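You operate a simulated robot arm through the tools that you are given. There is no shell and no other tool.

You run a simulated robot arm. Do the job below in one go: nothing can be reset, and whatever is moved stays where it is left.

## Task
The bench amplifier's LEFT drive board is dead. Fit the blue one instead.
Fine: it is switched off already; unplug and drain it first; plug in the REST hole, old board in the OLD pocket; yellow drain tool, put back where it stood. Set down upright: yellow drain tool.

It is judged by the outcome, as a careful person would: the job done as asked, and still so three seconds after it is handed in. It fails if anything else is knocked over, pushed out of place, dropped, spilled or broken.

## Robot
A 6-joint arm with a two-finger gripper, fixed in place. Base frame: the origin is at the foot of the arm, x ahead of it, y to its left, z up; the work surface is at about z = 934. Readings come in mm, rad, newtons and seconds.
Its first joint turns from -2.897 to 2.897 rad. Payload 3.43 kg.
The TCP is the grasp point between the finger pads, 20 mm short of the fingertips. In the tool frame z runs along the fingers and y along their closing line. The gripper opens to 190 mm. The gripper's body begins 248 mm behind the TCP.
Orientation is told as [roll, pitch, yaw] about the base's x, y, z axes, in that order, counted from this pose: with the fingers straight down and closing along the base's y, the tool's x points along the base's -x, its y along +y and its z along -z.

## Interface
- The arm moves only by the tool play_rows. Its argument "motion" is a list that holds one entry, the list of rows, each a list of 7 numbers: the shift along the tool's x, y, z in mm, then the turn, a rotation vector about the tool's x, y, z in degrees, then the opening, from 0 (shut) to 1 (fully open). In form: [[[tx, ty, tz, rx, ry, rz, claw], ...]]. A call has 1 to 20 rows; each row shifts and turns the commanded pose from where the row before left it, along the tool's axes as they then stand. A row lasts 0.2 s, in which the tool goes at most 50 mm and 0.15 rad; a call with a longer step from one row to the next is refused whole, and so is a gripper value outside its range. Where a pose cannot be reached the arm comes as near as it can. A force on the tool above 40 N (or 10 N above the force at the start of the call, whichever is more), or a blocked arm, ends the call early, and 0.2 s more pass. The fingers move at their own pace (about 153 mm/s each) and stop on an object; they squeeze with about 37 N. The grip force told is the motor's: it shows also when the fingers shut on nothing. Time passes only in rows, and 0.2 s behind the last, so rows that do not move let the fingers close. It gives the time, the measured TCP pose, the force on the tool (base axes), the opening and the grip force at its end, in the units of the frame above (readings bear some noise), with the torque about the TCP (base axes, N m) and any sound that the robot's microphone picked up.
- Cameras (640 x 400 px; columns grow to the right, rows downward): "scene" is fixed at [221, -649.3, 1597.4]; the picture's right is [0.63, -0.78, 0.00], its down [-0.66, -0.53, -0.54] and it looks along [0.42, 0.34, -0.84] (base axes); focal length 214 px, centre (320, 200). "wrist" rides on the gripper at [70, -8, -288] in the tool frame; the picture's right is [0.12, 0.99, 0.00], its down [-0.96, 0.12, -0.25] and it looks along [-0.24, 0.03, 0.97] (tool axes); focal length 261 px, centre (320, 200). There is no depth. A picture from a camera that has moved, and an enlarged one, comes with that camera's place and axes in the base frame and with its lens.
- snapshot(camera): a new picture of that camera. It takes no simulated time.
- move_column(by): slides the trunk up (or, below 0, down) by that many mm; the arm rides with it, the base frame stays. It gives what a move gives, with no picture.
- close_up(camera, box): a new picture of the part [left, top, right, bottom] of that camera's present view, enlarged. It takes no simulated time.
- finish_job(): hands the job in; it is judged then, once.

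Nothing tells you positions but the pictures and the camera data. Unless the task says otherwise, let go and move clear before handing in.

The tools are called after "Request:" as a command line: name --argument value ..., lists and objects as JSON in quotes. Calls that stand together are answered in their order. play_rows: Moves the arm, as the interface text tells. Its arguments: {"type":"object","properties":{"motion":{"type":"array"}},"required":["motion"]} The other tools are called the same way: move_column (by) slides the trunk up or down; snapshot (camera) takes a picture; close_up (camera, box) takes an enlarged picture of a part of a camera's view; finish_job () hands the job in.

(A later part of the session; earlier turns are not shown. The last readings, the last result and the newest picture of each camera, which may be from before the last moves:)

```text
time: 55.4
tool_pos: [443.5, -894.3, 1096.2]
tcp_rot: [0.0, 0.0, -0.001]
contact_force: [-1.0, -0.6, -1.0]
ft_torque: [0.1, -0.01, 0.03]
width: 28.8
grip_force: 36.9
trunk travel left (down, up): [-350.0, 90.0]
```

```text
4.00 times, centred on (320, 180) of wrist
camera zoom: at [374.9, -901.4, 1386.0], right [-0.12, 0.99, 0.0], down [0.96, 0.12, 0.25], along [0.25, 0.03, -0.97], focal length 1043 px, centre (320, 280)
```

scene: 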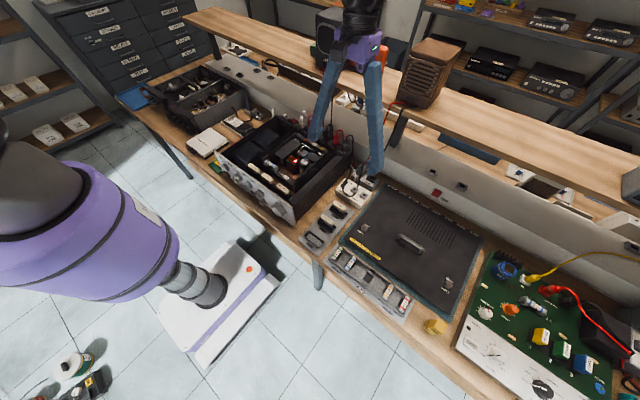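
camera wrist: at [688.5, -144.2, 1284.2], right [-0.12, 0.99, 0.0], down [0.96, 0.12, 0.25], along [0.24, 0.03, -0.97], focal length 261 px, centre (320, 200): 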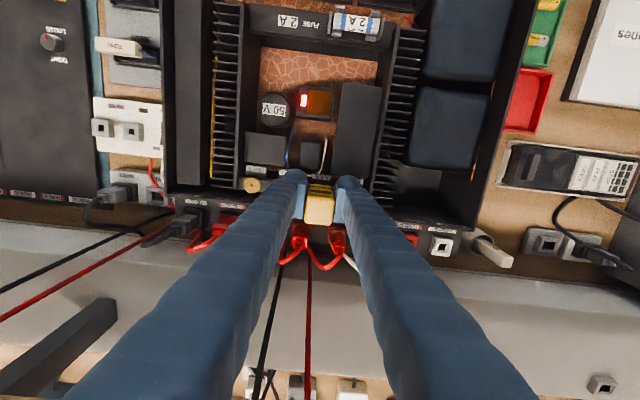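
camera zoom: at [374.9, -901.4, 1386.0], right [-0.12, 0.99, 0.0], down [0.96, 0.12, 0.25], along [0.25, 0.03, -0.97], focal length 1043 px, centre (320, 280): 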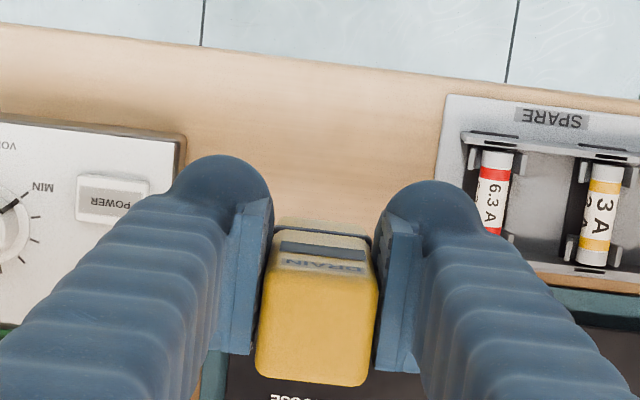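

Request:
play_rows --motion '[[[0, 0, 40, 0, 0, 0, 0], [0, 0, 45, 0, 0, 0, 0], [0, 0, 45, 0, 0, 0, 0], [0, 0, 40, 0, 0, 0, 0], [0, 0, 25, 0, 0, 0, 0], [0, 0, 13, 0, 0, 0, 0], [0, 0, 0, 0, 0, 0, 0]]]'

Request:
close_up --camera "wrist" --box '[260, 130, 380, 230]'

Request:
close_up --camera "scene" --box '[415, 300, 465, 345]'

```text
time: 57.0
tool_pos: [446.0, -894.2, 888.9]
tcp_rot: [0.001, 0.0, 0.0]
contact_force: [-0.7, -0.4, -2.4]
ft_torque: [0.02, -0.01, 0.0]
width: 28.9
grip_force: 36.6
trunk travel left (down, up): [-350.0, 90.0]
```

```text
4.00 times, centred on (320, 180) of wrist
camera zoom: at [376.5, -901.9, 1178.4], right [-0.12, 0.99, 0.0], down [0.96, 0.12, 0.25], along [0.25, 0.03, -0.97], focal length 1043 px, centre (320, 280)
```

zoom: 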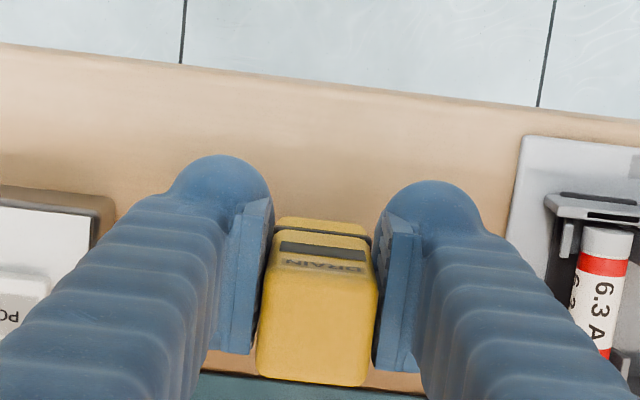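

```text
8.89 times, centred on (440, 322) of scene
camera zoom: at [221.0, -649.3, 1597.4], right [0.63, -0.78, 0.0], down [-0.66, -0.53, -0.54], along [0.42, 0.34, -0.84], focal length 1906 px, centre (-747, -889)
```

zoom: 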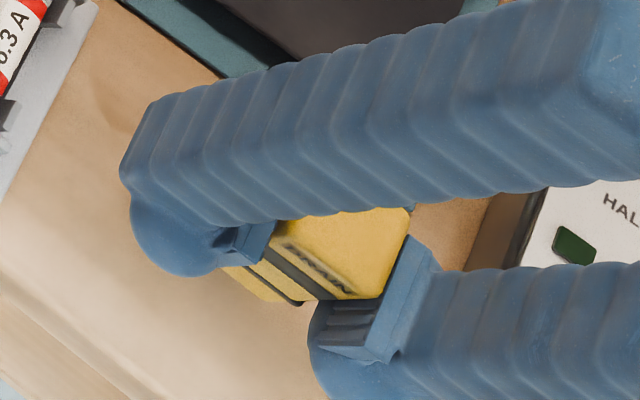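

Request:
play_rows --motion '[[[0, 0, 5, 0, 0, 0, 0], [0, 0, 3, 0, 0, 0, 0], [0, 0, 2, 0, 0, 0, 0], [0, 0, 0, 0, 0, 0, 0]]]'

```text
time: 58.0
tool_pos: [445.2, -893.3, 879.1]
tcp_rot: [0.0, 0.0, 0.0]
contact_force: [0.8, -0.3, -2.2]
ft_torque: [-0.02, 0.02, 0.0]
width: 29.1
grip_force: 37.1
trunk travel left (down, up): [-350.0, 90.0]
```

Request:
play_rows --motion '[[[0, 0, 1, 0, 0, 0, 0], [0, 0, 1, 0, 0, 0, 0], [0, 0, 0, 0, 0, 0, 0]]]'

```text
time: 58.8
tool_pos: [445.0, -894.1, 876.7]
tcp_rot: [-0.001, -0.001, -0.002]
contact_force: [0.8, 1.7, -0.6]
ft_torque: [0.04, -0.01, 0.02]
width: 28.8
grip_force: 37.0
trunk travel left (down, up): [-350.0, 90.0]
```

Request:
play_rows --motion '[[[0, 0, 1, 0, 0, 0, 0], [0, 0, 0, 0, 0, 0, 0], [0, 0, 0, 0, 0, 0, 0]]]'

```text
time: 59.6
tool_pos: [445.0, -893.0, 877.0]
tcp_rot: [0.001, -0.001, 0.0]
contact_force: [-0.6, 0.2, 3.7]
ft_torque: [0.06, 0.11, 0.0]
width: 28.9
grip_force: 37.0
trunk travel left (down, up): [-350.0, 90.0]
```

It touches the bench. I release gently.

Request:
play_rows --motion '[[[0, 0, 0.5, 0, 0, 0, 0], [0, 0, 0, 0, 0, 0, 0], [0, 0, 0, 0, 0, 0, 0.17], [0, 0, 0, 0, 0, 0, 0.19], [0, 0, 0, 0, 0, 0, 0.25], [0, 0, 0, 0, 0, 0, 0.33], [0, 0, 0, 0, 0, 0, 0.33]]]'

Request:
close_up --camera "wrist" --box '[260, 130, 380, 230]'

Request:
close_up --camera "scene" --box '[415, 300, 465, 345]'

```text
time: 61.2
tool_pos: [444.6, -893.3, 874.6]
tcp_rot: [-0.001, 0.0, 0.0]
contact_force: [-0.2, 0.2, -0.7]
ft_torque: [-0.02, 0.0, 0.0]
width: 62.7
grip_force: 0.1
trunk travel left (down, up): [-350.0, 90.0]
```

```text
4.00 times, centred on (320, 180) of wrist
camera zoom: at [375.2, -901.2, 1164.7], right [-0.12, 0.99, 0.0], down [0.96, 0.12, 0.25], along [0.25, 0.03, -0.97], focal length 1043 px, centre (320, 280)
```

zoom: 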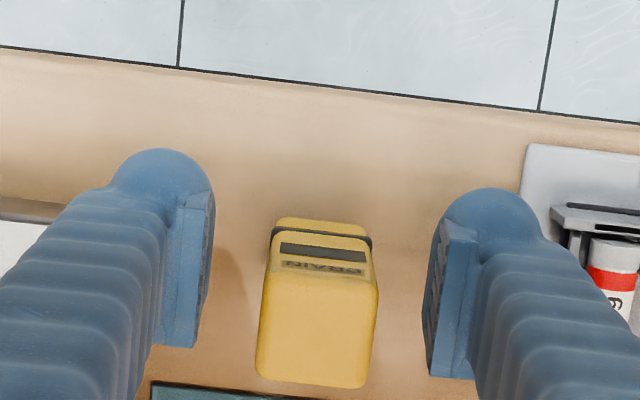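

```text
8.89 times, centred on (440, 322) of scene
camera zoom: at [221.0, -649.3, 1597.4], right [0.63, -0.78, 0.0], down [-0.66, -0.53, -0.54], along [0.42, 0.34, -0.84], focal length 1906 px, centre (-747, -889)
```

zoom: 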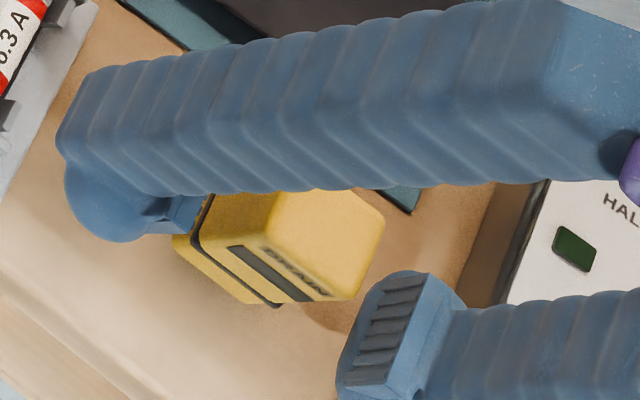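

Request:
play_rows --motion '[[[0, 0, -20, 0, 0, 0, 0.33], [0, 0, -40, 0, 0, 0, 0.33], [0, 0, -45, 0, 0, 0, 0.33], [0, 0, -45, 0, 0, 0, 0.33], [0, 0, -45, 0, 0, 0, 0.33], [0, 40, 0, 0, 0, 0, 0.33], [0, 45, 0, 0, 0, 0, 0.33], [0, 45, 0, 0, 0, 0, 0.33], [0, 45, 0, 0, 0, 0, 0.33], [0, 45, 0, 0, 0, 0, 0.33], [0, 0, 0, 0, 0, 0, 0.33]]]'

Request:
close_up --camera "scene" --box '[420, 310, 455, 340]'

Request:
snapshot --camera "wrist"

Request:
snapshot --camera "scene"

```text
time: 63.6
tool_pos: [445.1, -670.5, 1069.7]
tcp_rot: [0.001, -0.001, 0.0]
contact_force: [0.2, -0.6, 0.0]
ft_torque: [-0.03, -0.02, -0.02]
width: 62.7
grip_force: 0.0
trunk travel left (down, up): [-350.0, 90.0]
```

```text
13.33 times, centred on (438, 325) of scene
camera zoom: at [221.0, -649.3, 1597.4], right [0.63, -0.78, 0.0], down [-0.66, -0.53, -0.54], along [0.42, 0.34, -0.84], focal length 2860 px, centre (-1247, -1467)
```

zoom: 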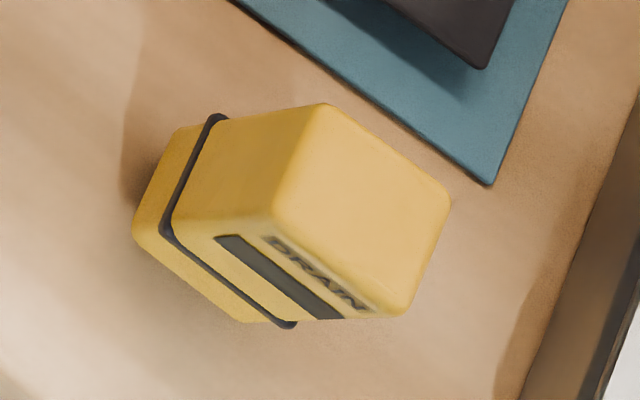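

```text
taken
camera wrist: at [375.3, -678.9, 1359.7], right [-0.12, 0.99, 0.0], down [0.96, 0.12, 0.25], along [0.25, 0.03, -0.97], focal length 261 px, centre (320, 200)
```

wrist: 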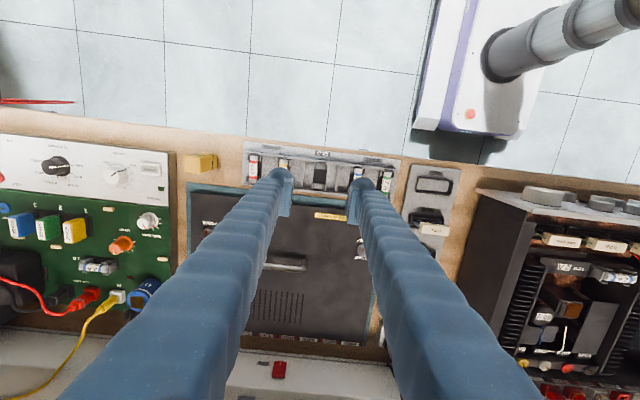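

```text
taken
```

scene: 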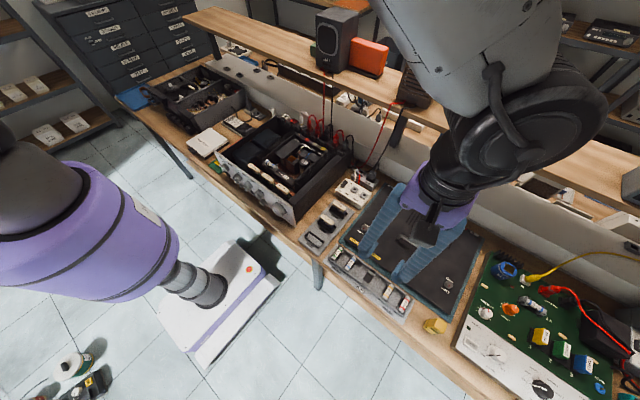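

The tool stands upright practically where it was. Now the boards: I move over the LEFT DRIVE board and turn the gripper 90° so it closes along x across the handle.

Request:
play_rows --motion '[[[-4.5, 45.4, 0, 0, 0, 0, 0.33], [-4.5, 45.4, 0, 0, 0, 0, 0.33], [-4.5, 45.4, 0, 0, 0, 0, 0.33], [-4.5, 45.4, 0, 0, 0, 0, 0.33], [-4.5, 45.4, 0, 0, 0, 0, 0.33], [-4.5, 45.4, 0, 0, 0, 0, 0.33], [-4.5, 45.4, 0, 0, 0, 0, 0.33], [-4.5, 45.4, 0, 0, 0, 0, 0.33], [-4.5, 45.4, 0, 0, 0, 0, 0.33], [-4.5, 45.4, 0, 0, 0, 0, 0.33], [-4.5, 45.4, 0, 0, 0, 0, 0.33], [-4.5, 45.4, 0, 0, 0, 0, 0.33], [-4.5, 45.4, -10, 0, 0, 0, 0.33], [0, 0, 0, 0, 0, 0, 0.33]]]'

Request:
play_rows --motion '[[[0, 0, 0, 0, 0, 8.18, 0.33], [0, 0, 0, 0, 0, 8.18, 0.33], [0, 0, 0, 0, 0, 8.18, 0.33], [0, 0, 0, 0, 0, 8.18, 0.33], [0, 0, 0, 0, 0, 8.18, 0.33], [0, 0, 0, 0, 0, 8.18, 0.33], [0, 0, 0, 0, 0, 8.18, 0.33], [0, 0, 0, 0, 0, 8.18, 0.33], [0, 0, 0, 0, 0, 8.18, 0.33], [0, 0, 0, 0, 0, 8.18, 0.33], [0, 0, 0, 0, 0, 8.2, 0.33], [0, 0, 0, 0, 0, 0, 0.33]]]'

Request:
snapshot --camera "wrist"

Request:
snapshot --camera "scene"

```text
time: 66.6
tool_pos: [503.2, -82.1, 1083.6]
tcp_rot: [0.0, 0.002, -0.001]
contact_force: [-0.8, 0.1, -1.1]
ft_torque: [-0.03, 0.02, 0.0]
width: 62.7
grip_force: 0.1
trunk travel left (down, up): [-350.0, 90.0]
```

```text
time: 69.2
tool_pos: [504.6, -81.8, 1080.5]
tcp_rot: [0.0, 0.001, -1.572]
contact_force: [0.1, 0.2, 0.3]
ft_torque: [0.0, -0.04, -0.03]
width: 62.6
grip_force: 0.0
trunk travel left (down, up): [-350.0, 90.0]
```

```text
taken
camera wrist: at [495.3, -11.2, 1370.2], right [0.99, 0.12, 0.0], down [0.11, -0.96, 0.25], along [0.03, -0.25, -0.97], focal length 261 px, centre (320, 200)
```

wrist: 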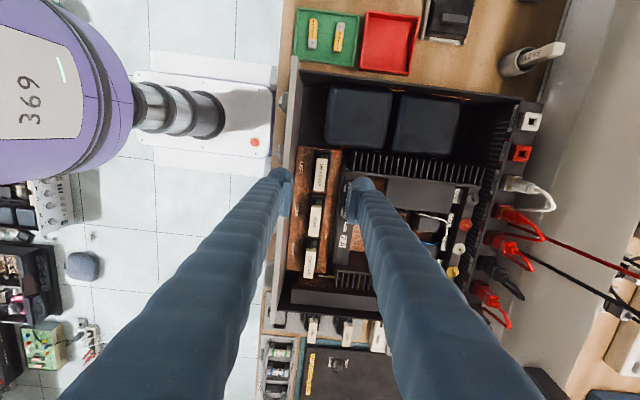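

```text
taken
```

scene: 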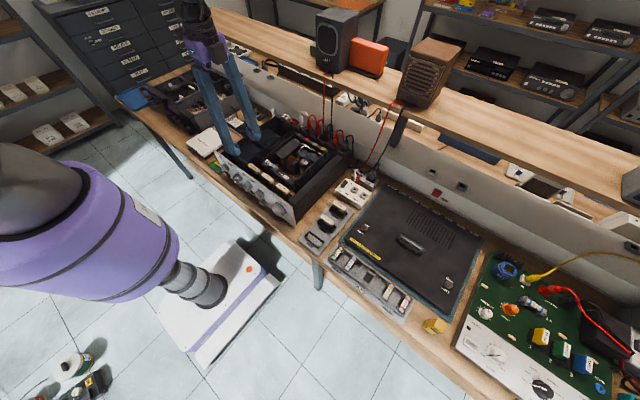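

Request:
close_up --camera "wrist" --box '[270, 130, 380, 230]'

Request:
close_up --camera "scene" --box '[225, 130, 275, 175]'

```text
4.00 times, centred on (325, 180) of wrist
camera zoom: at [495.3, -11.2, 1370.2], right [0.99, 0.12, 0.0], down [0.11, -0.96, 0.25], along [0.03, -0.25, -0.97], focal length 1043 px, centre (300, 280)
```

zoom: 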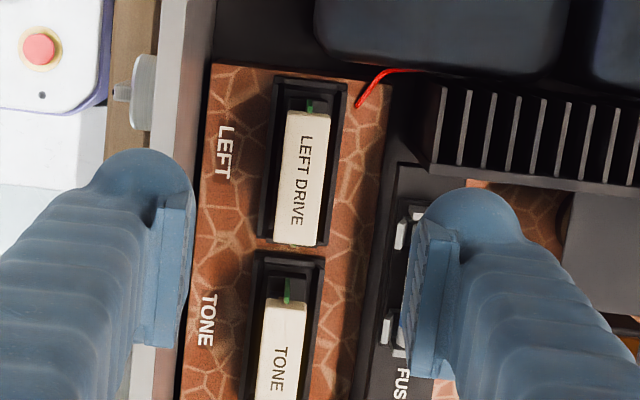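

```text
8.89 times, centred on (250, 152) of scene
camera zoom: at [221.0, -649.3, 1597.4], right [0.63, -0.78, 0.0], down [-0.66, -0.53, -0.54], along [0.42, 0.34, -0.84], focal length 1906 px, centre (942, 622)
```

zoom: 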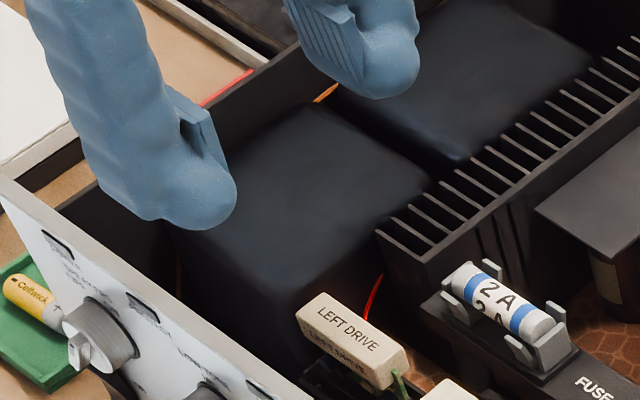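

The LEFT DRIVE handle is about 18 mm thick, centred near (505, −78), top z≈948. I narrow the opening so the front finger stays clear of the front panel, and descend partway.

Request:
play_rows --motion '[[[2, 0.5, 0, 0, 0, 0, 0.19], [1, 0, 25, 0, 0, 0, 0.19], [0, 0, 30, 0, 0, 0, 0.19], [0, 0, 30, 0, 0, 0, 0.19], [0, 0, 5, 0, 0, 0, 0.19], [0, 0, 0, 0, 0, 0, 0.19]]]'

Request:
close_up --camera "wrist" --box '[260, 130, 380, 230]'

Request:
close_up --camera "scene" --box '[225, 130, 290, 190]'

```text
time: 70.6
tool_pos: [502.6, -79.1, 990.2]
tcp_rot: [-0.002, 0.0, -1.571]
contact_force: [0.3, 0.1, 0.3]
ft_torque: [0.02, 0.02, 0.0]
width: 36.2
grip_force: 0.0
trunk travel left (down, up): [-350.0, 90.0]
```

```text
4.00 times, centred on (320, 180) of wrist
camera zoom: at [496.0, -7.4, 1279.7], right [0.99, 0.12, 0.0], down [0.12, -0.96, 0.25], along [0.03, -0.25, -0.97], focal length 1043 px, centre (320, 280)
```

zoom: 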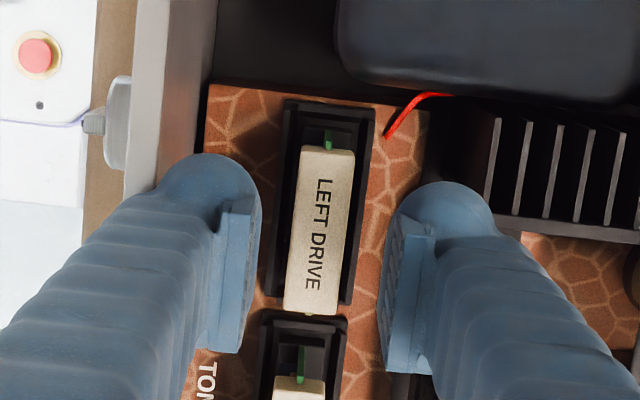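

```text
6.67 times, centred on (258, 160) of scene
camera zoom: at [221.0, -649.3, 1597.4], right [0.63, -0.78, 0.0], down [-0.66, -0.53, -0.54], along [0.42, 0.34, -0.84], focal length 1430 px, centre (737, 467)
```

zoom: 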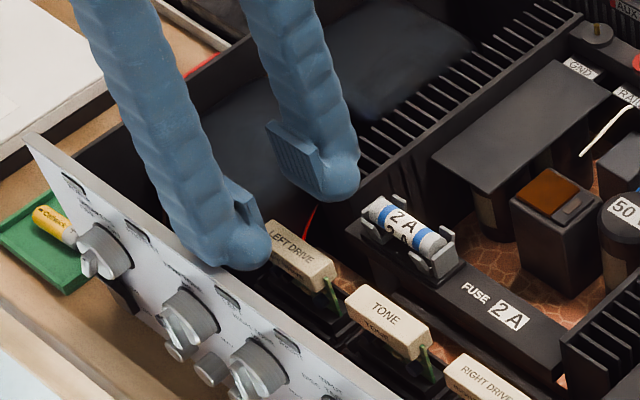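

Request:
play_rows --motion '[[[2, 1.9, 12, 0, 0, 0, 0.19], [0, 0, 15, 0, 0, 0, 0.19], [0, 0, 12, 0, 0, 0, 0.19], [0, 0, 9, 0, 0, 0, 0.19], [0, 0, 0, 0, 0, 0, 0.19]]]'

Request:
close_up --camera "wrist" --box '[260, 130, 380, 230]'

Request:
close_up --camera "scene" --box '[235, 140, 285, 185]'

```text
time: 71.6
tool_pos: [504.4, -78.6, 948.0]
tcp_rot: [0.003, -0.001, -1.568]
contact_force: [-6.6, 3.0, 22.3]
ft_torque: [-0.36, -0.94, 0.05]
width: 32.9
grip_force: 0.1
trunk travel left (down, up): [-350.0, 90.0]
stopped in row 4: the force on the tool passed its limit at 80 N (the readings are from after the stop); the commanded pose is now the measured one
```

```text
4.00 times, centred on (320, 180) of wrist
camera zoom: at [495.6, -6.2, 1237.8], right [0.99, 0.12, 0.0], down [0.12, -0.96, 0.25], along [0.03, -0.25, -0.97], focal length 1043 px, centre (320, 280)
```

zoom: 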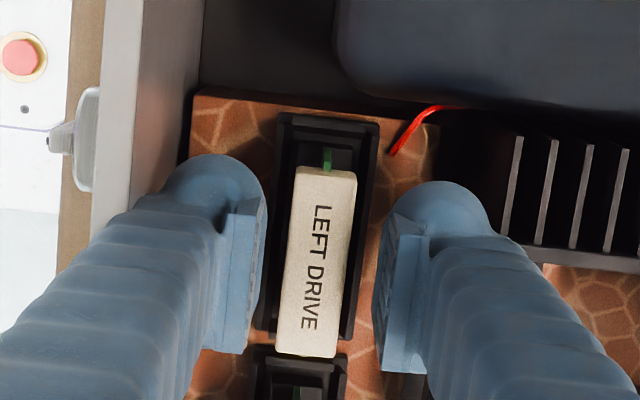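

```text
8.89 times, centred on (260, 162) of scene
camera zoom: at [221.0, -649.3, 1597.4], right [0.63, -0.78, 0.0], down [-0.66, -0.53, -0.54], along [0.42, 0.34, -0.84], focal length 1906 px, centre (853, 533)
```

zoom: 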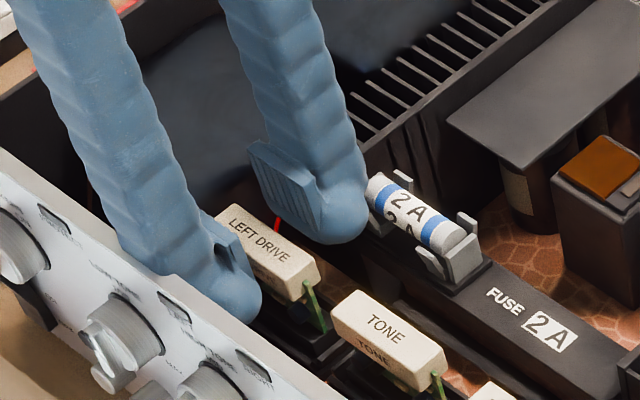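

The rear finger touched the fuse holder (force stop). I back straight up and inspect for any displacement.

Request:
play_rows --motion '[[[0, 0, -10, 0, 0, 0, 0.19], [0, 0, -20, 0, 0, 0, 0.19], [0, 0, -30, 0, 0, 0, 0.19], [45, 0, -20, 0, 0, 0, 0.19], [0, 0, 0, 0, 0, 0, 0.19]]]'

Request:
snapshot --camera "wrist"

Request:
close_up --camera "scene" --box '[235, 140, 285, 185]'

Request:
close_up --camera "scene" --box '[260, 145, 290, 170]'

```text
time: 72.8
tool_pos: [503.5, -32.6, 1026.5]
tcp_rot: [-0.001, -0.001, -1.569]
contact_force: [-0.3, 0.8, -0.5]
ft_torque: [-0.12, 0.02, 0.01]
width: 36.5
grip_force: 0.1
trunk travel left (down, up): [-350.0, 90.0]
```

```text
taken
camera wrist: at [495.0, 39.7, 1315.1], right [0.99, 0.12, 0.0], down [0.12, -0.96, 0.25], along [0.03, -0.25, -0.97], focal length 261 px, centre (320, 200)
```

wrist: 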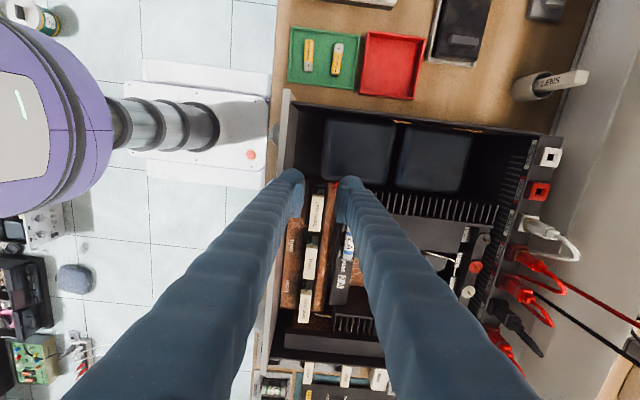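

```text
8.89 times, centred on (260, 162) of scene
camera zoom: at [221.0, -649.3, 1597.4], right [0.63, -0.78, 0.0], down [-0.66, -0.53, -0.54], along [0.42, 0.34, -0.84], focal length 1906 px, centre (853, 533)
```

zoom: 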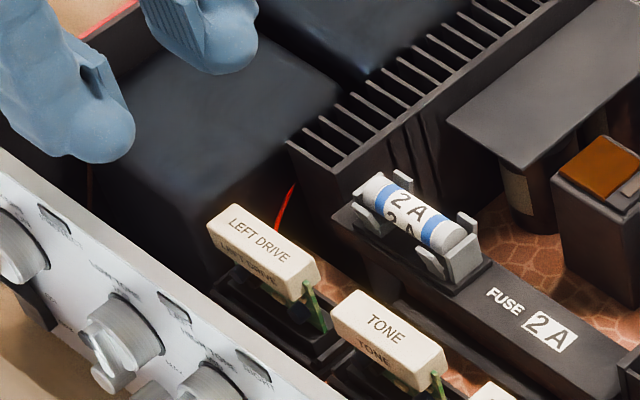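

```text
16.00 times, centred on (275, 158) of scene
camera zoom: at [221.0, -649.3, 1597.4], right [0.63, -0.78, 0.0], down [-0.66, -0.53, -0.54], along [0.42, 0.34, -0.84], focal length 3432 px, centre (1040, 880)
```

zoom: 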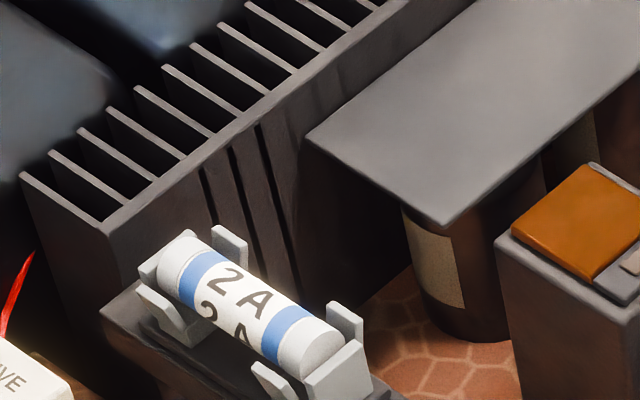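

Request:
close_up --camera "wrist" --box '[290, 180, 360, 240]'

Request:
close_up --camera "scene" --box '[240, 150, 270, 175]'

```text
6.67 times, centred on (325, 210) of wrist
camera zoom: at [495.0, 39.7, 1315.1], right [0.99, 0.12, 0.0], down [0.12, -0.96, 0.25], along [0.03, -0.25, -0.97], focal length 1738 px, centre (287, 133)
```

zoom: 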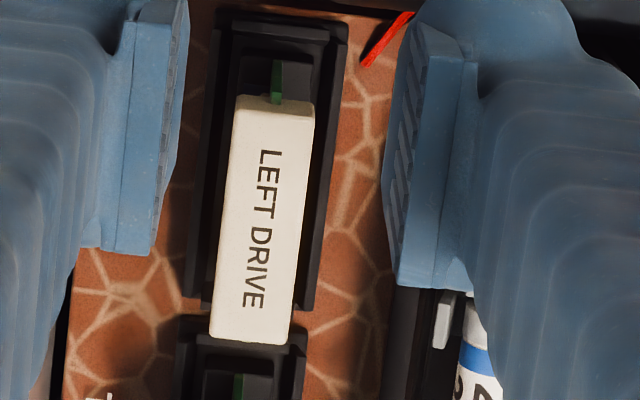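

```text
16.00 times, centred on (255, 162) of scene
camera zoom: at [221.0, -649.3, 1597.4], right [0.63, -0.78, 0.0], down [-0.66, -0.53, -0.54], along [0.42, 0.34, -0.84], focal length 3432 px, centre (1360, 800)
```

zoom: 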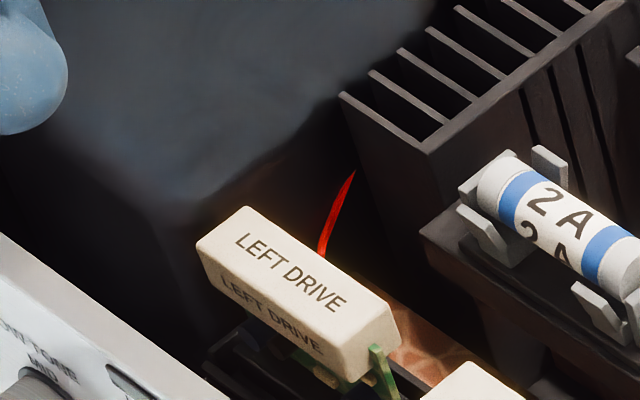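

The fuse holder looks undisturbed. The fingers are bulkier than stated at the tips, so I'll grip further toward the +y end of the handle, with a narrower opening, clear of the fuse clip, and approach slowly.

Request:
play_rows --motion '[[[-17.4, 0, 0, 0, 0, 0, 0.147], [-17, 0, 0, 0, 0, 0, 0.147], [0, 0, 20, 0, 0, 0, 0.147], [0, 0, 20, 0, 0, 0, 0.147], [0, 0, 0, 0, 0, 0, 0.147]]]'

Request:
close_up --camera "wrist" --box '[260, 130, 380, 230]'

Request:
close_up --camera "scene" --box '[235, 140, 285, 185]'

```text
time: 74.0
tool_pos: [506.3, -66.6, 987.0]
tcp_rot: [0.003, 0.0, -1.569]
contact_force: [-0.4, 0.3, -0.1]
ft_torque: [0.04, -0.02, 0.0]
width: 27.8
grip_force: 0.1
trunk travel left (down, up): [-350.0, 90.0]
```

```text
4.00 times, centred on (320, 180) of wrist
camera zoom: at [497.0, 4.2, 1276.1], right [0.99, 0.12, 0.0], down [0.12, -0.96, 0.25], along [0.03, -0.25, -0.97], focal length 1043 px, centre (320, 280)
```

zoom: 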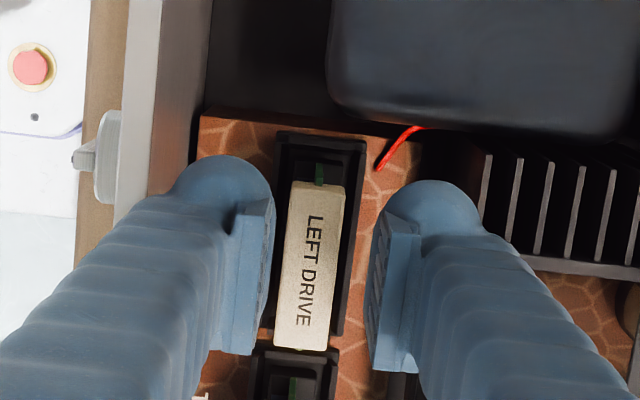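

```text
8.89 times, centred on (260, 162) of scene
camera zoom: at [221.0, -649.3, 1597.4], right [0.63, -0.78, 0.0], down [-0.66, -0.53, -0.54], along [0.42, 0.34, -0.84], focal length 1906 px, centre (853, 533)
```

zoom: 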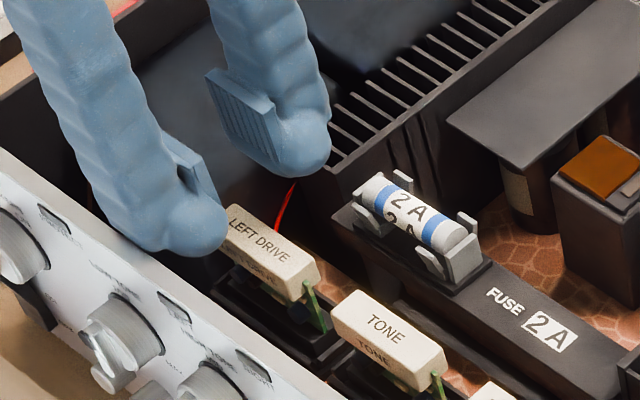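

Request:
play_rows --motion '[[[0, -2, 12, 0, 0, 0, 0.147], [0, 0, 8, 0, 0, 0, 0.147], [0, 0, 0, 0, 0, 0, 0.147]]]'

Request:
play_rows --motion '[[[0, 0, 5, 0, 0, 0, 0.147], [0, 0, 4, 0, 0, 0, 0.147], [0, 0, 3, 0, 0, 0, 0.147], [0, 0, 3, 0, 0, 0, 0.147], [0, 0, 0, 0, 0, 0, 0.147]]]'

Request:
close_up --camera "wrist" --box '[260, 130, 380, 230]'

Request:
close_up --camera "scene" --box '[235, 140, 285, 185]'

```text
time: 74.8
tool_pos: [502.9, -66.5, 966.3]
tcp_rot: [0.001, 0.0, -1.57]
contact_force: [0.6, -0.3, -0.7]
ft_torque: [0.0, 0.01, 0.02]
width: 28.0
grip_force: 0.0
trunk travel left (down, up): [-350.0, 90.0]
```

```text
time: 76.0
tool_pos: [502.7, -67.3, 952.2]
tcp_rot: [0.003, -0.001, -1.569]
contact_force: [0.3, 0.7, 0.4]
ft_torque: [0.0, 0.03, -0.02]
width: 27.8
grip_force: 0.0
trunk travel left (down, up): [-350.0, 90.0]
```

```text
4.00 times, centred on (320, 180) of wrist
camera zoom: at [494.8, 4.1, 1241.9], right [0.99, 0.12, 0.0], down [0.12, -0.96, 0.25], along [0.03, -0.25, -0.97], focal length 1043 px, centre (320, 280)
```

zoom: 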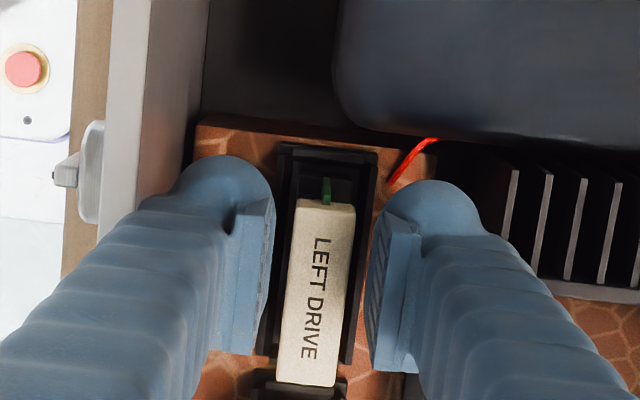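

```text
8.89 times, centred on (260, 162) of scene
camera zoom: at [221.0, -649.3, 1597.4], right [0.63, -0.78, 0.0], down [-0.66, -0.53, -0.54], along [0.42, 0.34, -0.84], focal length 1906 px, centre (853, 533)
```

zoom: 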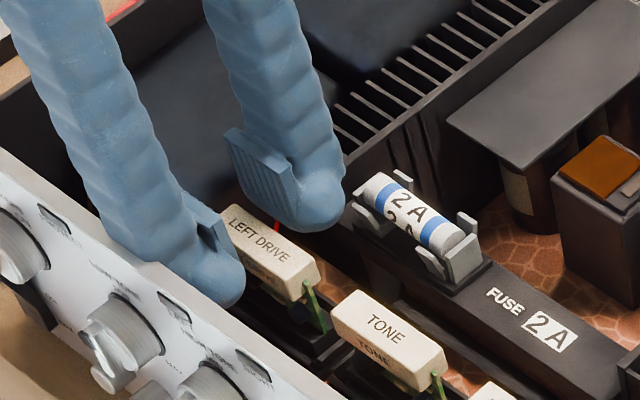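

Request:
play_rows --motion '[[[0, 0.5, 2, 0, 0, 0, 0.147], [0, 0, 2, 0, 0, 0, 0.147], [0, 0, 2, 0, 0, 0, 0.147], [0, 0, 0, 0, 0, 0, 0.147]]]'

```text
time: 77.0
tool_pos: [504.9, -67.1, 945.8]
tcp_rot: [0.002, 0.0, -1.569]
contact_force: [0.0, -0.4, 0.2]
ft_torque: [0.01, 0.01, -0.03]
width: 27.9
grip_force: 0.1
trunk travel left (down, up): [-350.0, 90.0]
```

No contact; now I close on the handle.

Request:
play_rows --motion '[[[0, 0, 0, 0, 0, 0, 0.1], [0, 0, 0, 0, 0, 0, 0.0], [0, 0, 0, 0, 0, 0, 0.0], [0, 0, 0, 0, 0, 0, 0.0]]]'

Request:
close_up --camera "wrist" --box '[260, 130, 380, 230]'

Request:
close_up --camera "scene" --box '[235, 140, 285, 185]'

```text
time: 78.0
tool_pos: [504.1, -68.0, 946.2]
tcp_rot: [-0.001, 0.0, -1.568]
contact_force: [-0.1, -0.3, -0.4]
ft_torque: [0.02, -0.01, 0.02]
width: 16.2
grip_force: 36.5
trunk travel left (down, up): [-350.0, 90.0]
```

```text
4.00 times, centred on (320, 180) of wrist
camera zoom: at [495.9, 4.0, 1235.6], right [0.99, 0.12, 0.0], down [0.12, -0.96, 0.25], along [0.03, -0.25, -0.97], focal length 1043 px, centre (320, 280)
```

zoom: 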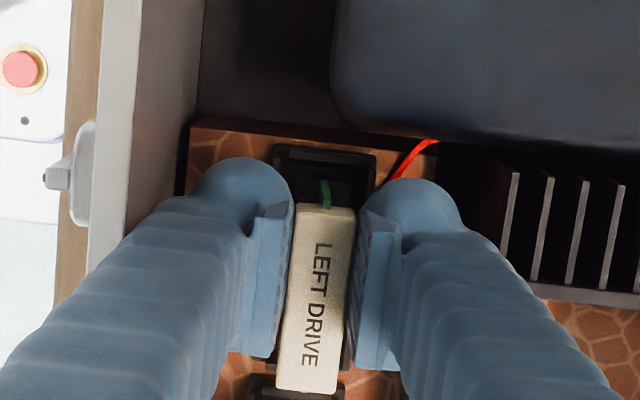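

```text
8.89 times, centred on (260, 162) of scene
camera zoom: at [221.0, -649.3, 1597.4], right [0.63, -0.78, 0.0], down [-0.66, -0.53, -0.54], along [0.42, 0.34, -0.84], focal length 1906 px, centre (853, 533)
```

zoom: 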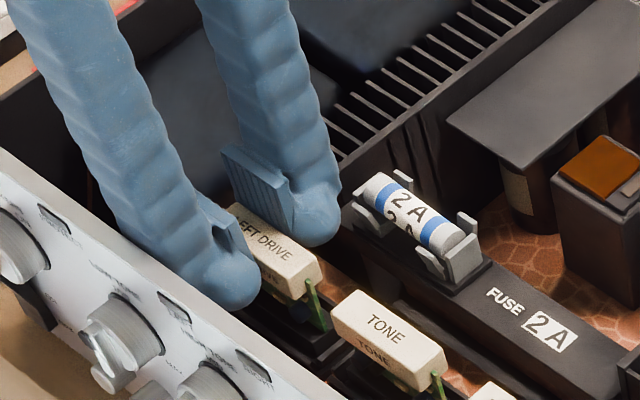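

Gripped at 16 mm. I pull the board straight up out of its socket.

Request:
play_rows --motion '[[[0, 0, -4, 0, 0, 0, 0], [0, 0, -6, 0, 0, 0, 0], [0, 0, -8, 0, 0, 0, 0], [0, 0, -10, 0, 0, 0, 0], [0, 0, -12, 0, 0, 0, 0], [0, 0, 0, 0, 0, 0, 0]]]'

Request:
close_up --camera "scene" --box '[235, 130, 285, 185]'

```text
time: 79.4
tool_pos: [504.7, -65.7, 987.1]
tcp_rot: [-0.001, -0.001, -1.569]
contact_force: [0.0, -0.8, -0.1]
ft_torque: [-0.04, 0.0, -0.02]
width: 16.2
grip_force: 37.5
trunk travel left (down, up): [-350.0, 90.0]
```

```text
7.27 times, centred on (260, 158) of scene
camera zoom: at [221.0, -649.3, 1597.4], right [0.63, -0.78, 0.0], down [-0.66, -0.53, -0.54], along [0.42, 0.34, -0.84], focal length 1560 px, centre (756, 509)
```

zoom: 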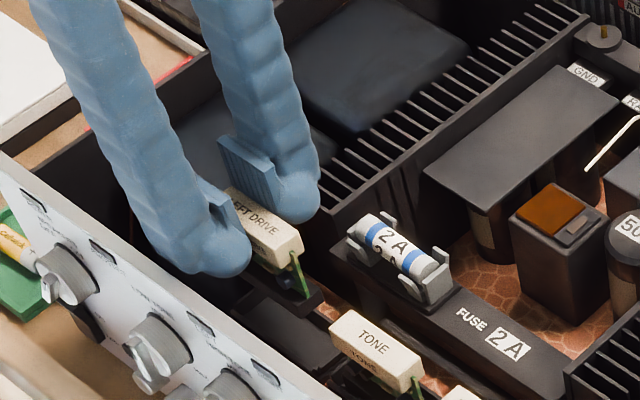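

Request:
play_rows --motion '[[[0, 0, -20, 0, 0, 0, 0], [0, 0, -30, 0, 0, 0, 0], [0, 0, -35, 0, 0, 0, 0], [0, 0, -35, 0, 0, 0, 0], [0, 0, 0, 0, 0, 0, 0]]]'

Request:
close_up --camera "scene" --box '[225, 90, 305, 190]'

Request:
snapshot --camera "wrist"

```text
time: 80.6
tool_pos: [505.3, -68.3, 1107.5]
tcp_rot: [0.001, 0.0, -1.569]
contact_force: [0.4, 0.5, 0.5]
ft_torque: [-0.03, 0.06, -0.01]
width: 16.2
grip_force: 37.0
trunk travel left (down, up): [-350.0, 90.0]
```

```text
4.00 times, centred on (265, 140) of scene
camera zoom: at [221.0, -649.3, 1597.4], right [0.63, -0.78, 0.0], down [-0.66, -0.53, -0.54], along [0.42, 0.34, -0.84], focal length 858 px, centre (540, 440)
```

zoom: 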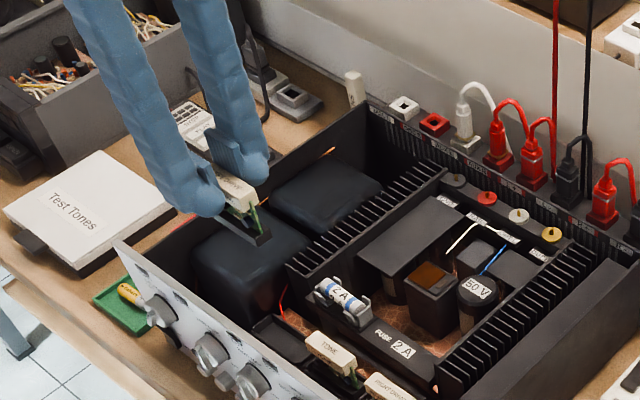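

```text
taken
camera wrist: at [496.9, 2.8, 1396.7], right [0.99, 0.12, 0.0], down [0.12, -0.96, 0.25], along [0.03, -0.25, -0.97], focal length 261 px, centre (320, 200)
```

wrist: 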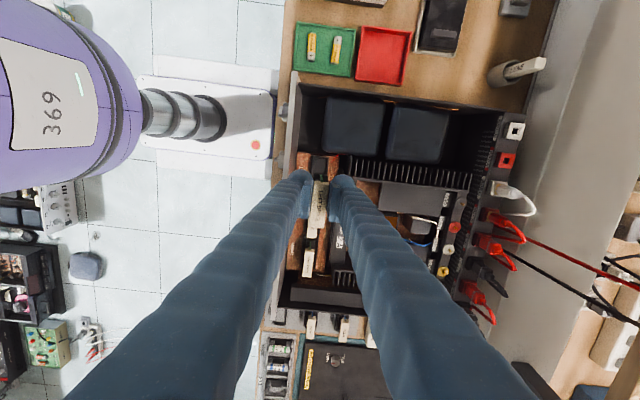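

Request:
close_up --camera "scene" --box '[240, 110, 280, 150]'

Request:
close_up --camera "scene" --box '[300, 190, 360, 255]'

```text
10.00 times, centred on (260, 130) of scene
camera zoom: at [221.0, -649.3, 1597.4], right [0.63, -0.78, 0.0], down [-0.66, -0.53, -0.54], along [0.42, 0.34, -0.84], focal length 2145 px, centre (920, 900)
```

zoom: 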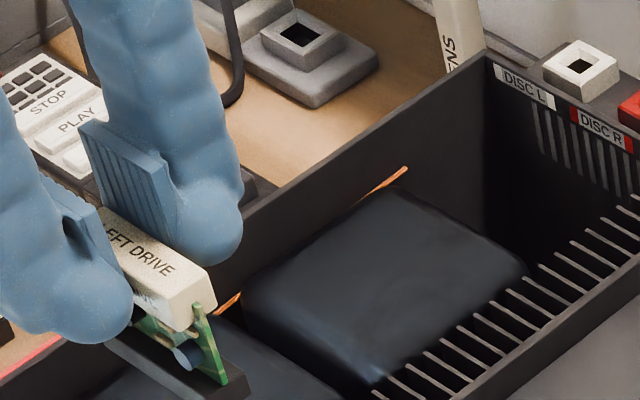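

```text
6.15 times, centred on (330, 222) of scene
camera zoom: at [221.0, -649.3, 1597.4], right [0.63, -0.78, 0.0], down [-0.66, -0.53, -0.54], along [0.42, 0.34, -0.84], focal length 1320 px, centre (258, 62)
```

zoom: 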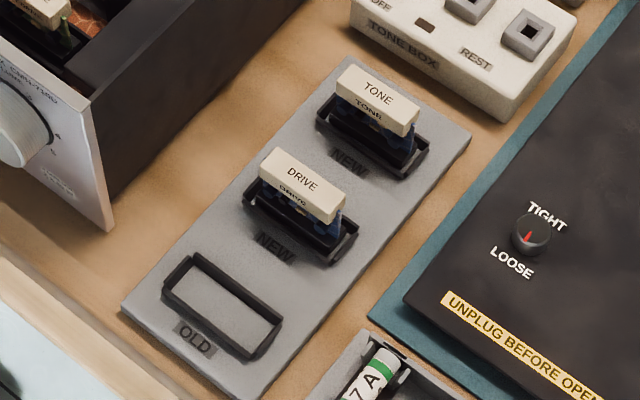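

The old board is out (handle, green PCB, black foot, ~50 mm tall). I carry it over the amplifier's wall to the OLD pocket of the board tray at about (451, −437).

Request:
play_rows --motion '[[[-44.75, -6.75, 0, 0, 0, 0, 0], [-44.75, -6.75, 0, 0, 0, 0, 0], [-44.75, -6.75, 0, 0, 0, 0, 0], [-44.75, -6.75, 0, 0, 0, 0, 0], [-44.75, -6.75, 0, 0, 0, 0, 0], [-44.75, -6.75, 0, 0, 0, 0, 0], [-44.75, -6.75, 0, 0, 0, 0, 0], [-44.75, -6.75, 0, 0, 0, 0, 0], [0, 0, 0, 0, 0, 0, 0]]]'

Request:
snapshot --camera "wrist"

Request:
close_up --camera "wrist" --box '[260, 130, 380, 230]'

Request:
close_up --camera "scene" --box '[270, 150, 370, 260]'

```text
time: 82.6
tool_pos: [449.1, -424.8, 1107.2]
tcp_rot: [0.0, 0.0, -1.569]
contact_force: [0.0, -0.6, -0.2]
ft_torque: [0.04, -0.01, 0.0]
width: 16.4
grip_force: 36.8
trunk travel left (down, up): [-350.0, 90.0]
```

```text
taken
camera wrist: at [440.9, -354.7, 1396.6], right [0.99, 0.12, 0.0], down [0.12, -0.96, 0.25], along [0.03, -0.25, -0.97], focal length 261 px, centre (320, 200)
```

wrist: 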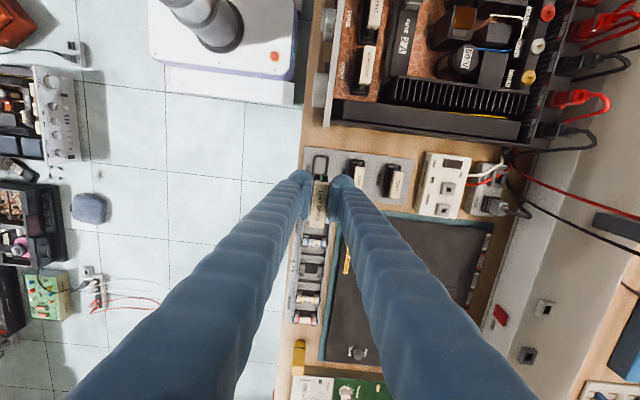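

```text
4.00 times, centred on (320, 180) of wrist
camera zoom: at [440.9, -354.7, 1396.6], right [0.99, 0.12, 0.0], down [0.12, -0.96, 0.25], along [0.03, -0.25, -0.97], focal length 1043 px, centre (320, 280)
```

zoom: 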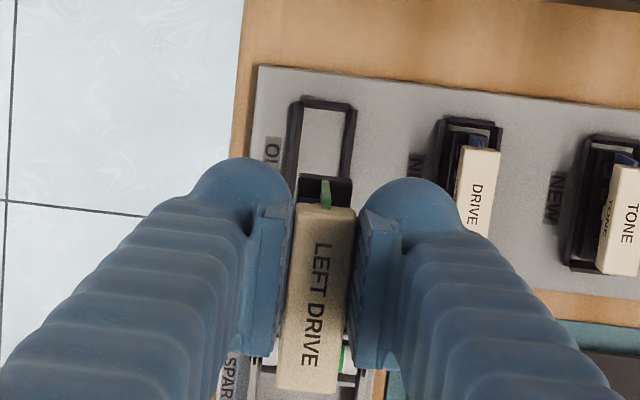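

```text
3.64 times, centred on (320, 205) of scene
camera zoom: at [221.0, -649.3, 1597.4], right [0.63, -0.78, 0.0], down [-0.66, -0.53, -0.54], along [0.42, 0.34, -0.84], focal length 780 px, centre (320, 182)
```

zoom: 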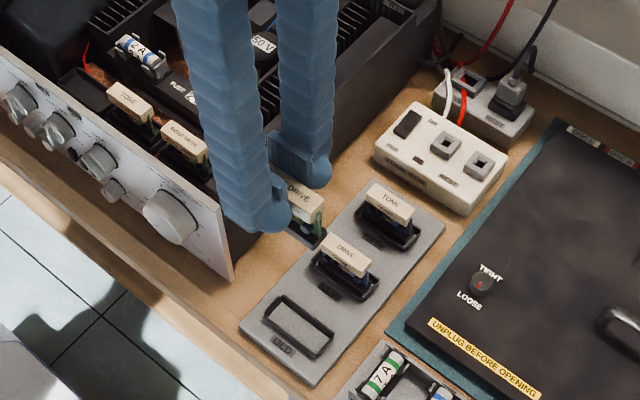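

Request:
play_rows --motion '[[[-2, 1, 20, 0, 0, 0, 0], [0, 0, 40, 0, 0, 0, 0], [0, 0, 45, 0, 0, 0, 0], [0, 0, 45, 0, 0, 0, 0], [0, 0, 25, 0, 0, 0, 0], [0, 0, 0, 0, 0, 0, 0]]]'

Request:
close_up --camera "wrist" --box '[260, 130, 380, 230]'

Request:
close_up --camera "scene" --box '[290, 200, 340, 250]'

```text
time: 84.0
tool_pos: [451.7, -427.7, 933.1]
tcp_rot: [0.003, 0.001, -1.568]
contact_force: [-0.2, -0.6, 0.1]
ft_torque: [0.06, -0.02, -0.04]
width: 16.4
grip_force: 36.8
trunk travel left (down, up): [-350.0, 90.0]
```

```text
4.00 times, centred on (320, 180) of wrist
camera zoom: at [442.8, -357.2, 1221.4], right [0.99, 0.12, 0.0], down [0.12, -0.96, 0.25], along [0.03, -0.25, -0.97], focal length 1043 px, centre (320, 280)
```

zoom: 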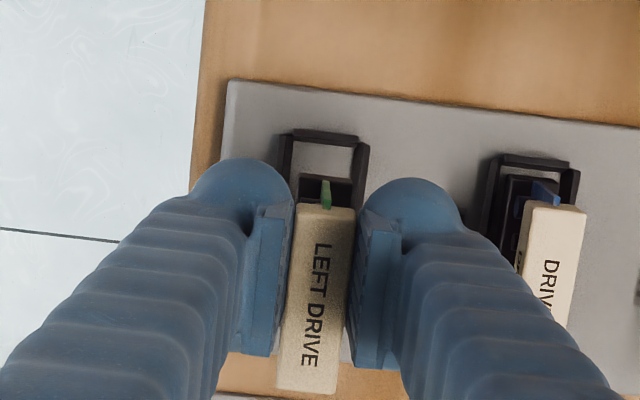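

```text
8.00 times, centred on (315, 225) of scene
camera zoom: at [221.0, -649.3, 1597.4], right [0.63, -0.78, 0.0], down [-0.66, -0.53, -0.54], along [0.42, 0.34, -0.84], focal length 1716 px, centre (360, 0)
```

zoom: 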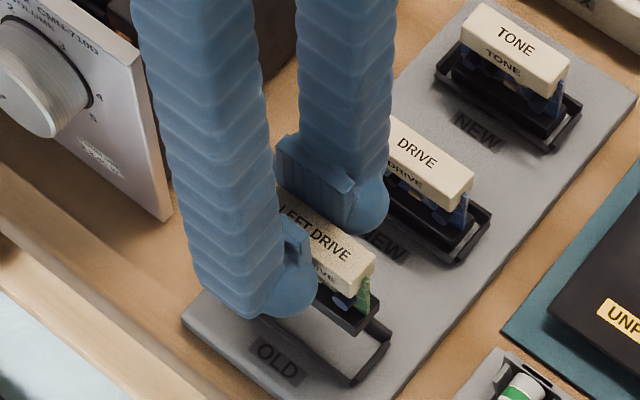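

Well aligned with the OLD pocket (about 1 mm off in x, which I correct). Lowering.

Request:
play_rows --motion '[[[0, -1, 15, 0, 0, 0, 0], [0, 0, 15, 0, 0, 0, 0], [0, 0, 8, 0, 0, 0, 0], [0, 0, 0, 0, 0, 0, 0]]]'

Request:
close_up --camera "wrist" --box '[260, 130, 380, 230]'

Request:
close_up --camera "scene" --box '[290, 210, 330, 250]'

```text
time: 85.0
tool_pos: [450.6, -427.6, 892.3]
tcp_rot: [0.0, 0.001, -1.57]
contact_force: [1.0, 0.2, 0.2]
ft_torque: [0.01, -0.02, 0.01]
width: 16.5
grip_force: 37.0
trunk travel left (down, up): [-350.0, 90.0]
```

```text
4.00 times, centred on (320, 180) of wrist
camera zoom: at [441.9, -356.6, 1182.5], right [0.99, 0.12, 0.0], down [0.12, -0.96, 0.25], along [0.03, -0.25, -0.97], focal length 1043 px, centre (320, 280)
```

zoom: 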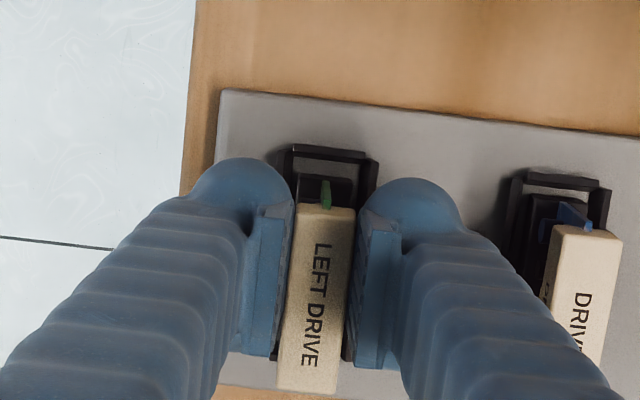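

```text
10.00 times, centred on (310, 230) of scene
camera zoom: at [221.0, -649.3, 1597.4], right [0.63, -0.78, 0.0], down [-0.66, -0.53, -0.54], along [0.42, 0.34, -0.84], focal length 2145 px, centre (420, -100)
```

zoom: 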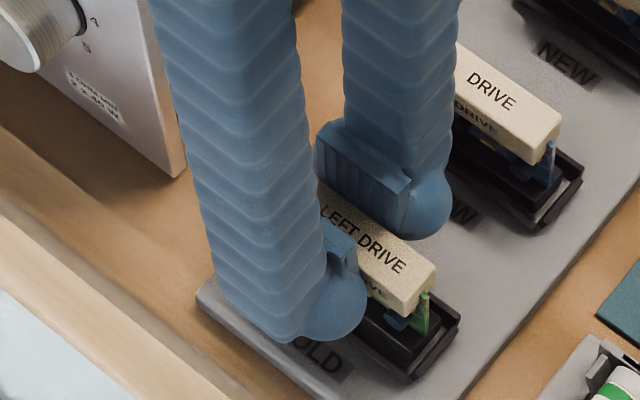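

Request:
play_rows --motion '[[[0, 0, 3, 0, 0, 0, 0], [0, 0, 2, 0, 0, 0, 0], [0, 0, 2, 0, 0, 0, 0], [0, 0, 0, 0, 0, 0, 0]]]'

Request:
close_up --camera "scene" --box '[295, 205, 345, 250]'

```text
time: 86.0
tool_pos: [450.5, -427.6, 887.8]
tcp_rot: [0.002, -0.003, -1.57]
contact_force: [-0.4, 1.3, 17.8]
ft_torque: [-0.22, 0.01, -0.01]
width: 16.5
grip_force: 36.7
trunk travel left (down, up): [-350.0, 90.0]
```

```text
8.89 times, centred on (320, 228) of scene
camera zoom: at [221.0, -649.3, 1597.4], right [0.63, -0.78, 0.0], down [-0.66, -0.53, -0.54], along [0.42, 0.34, -0.84], focal length 1906 px, centre (320, -44)
```

zoom: 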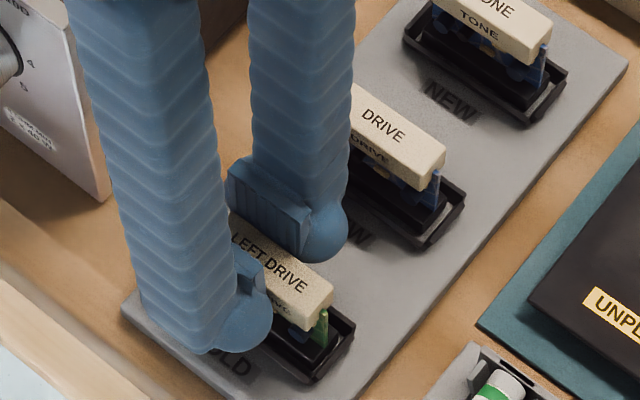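

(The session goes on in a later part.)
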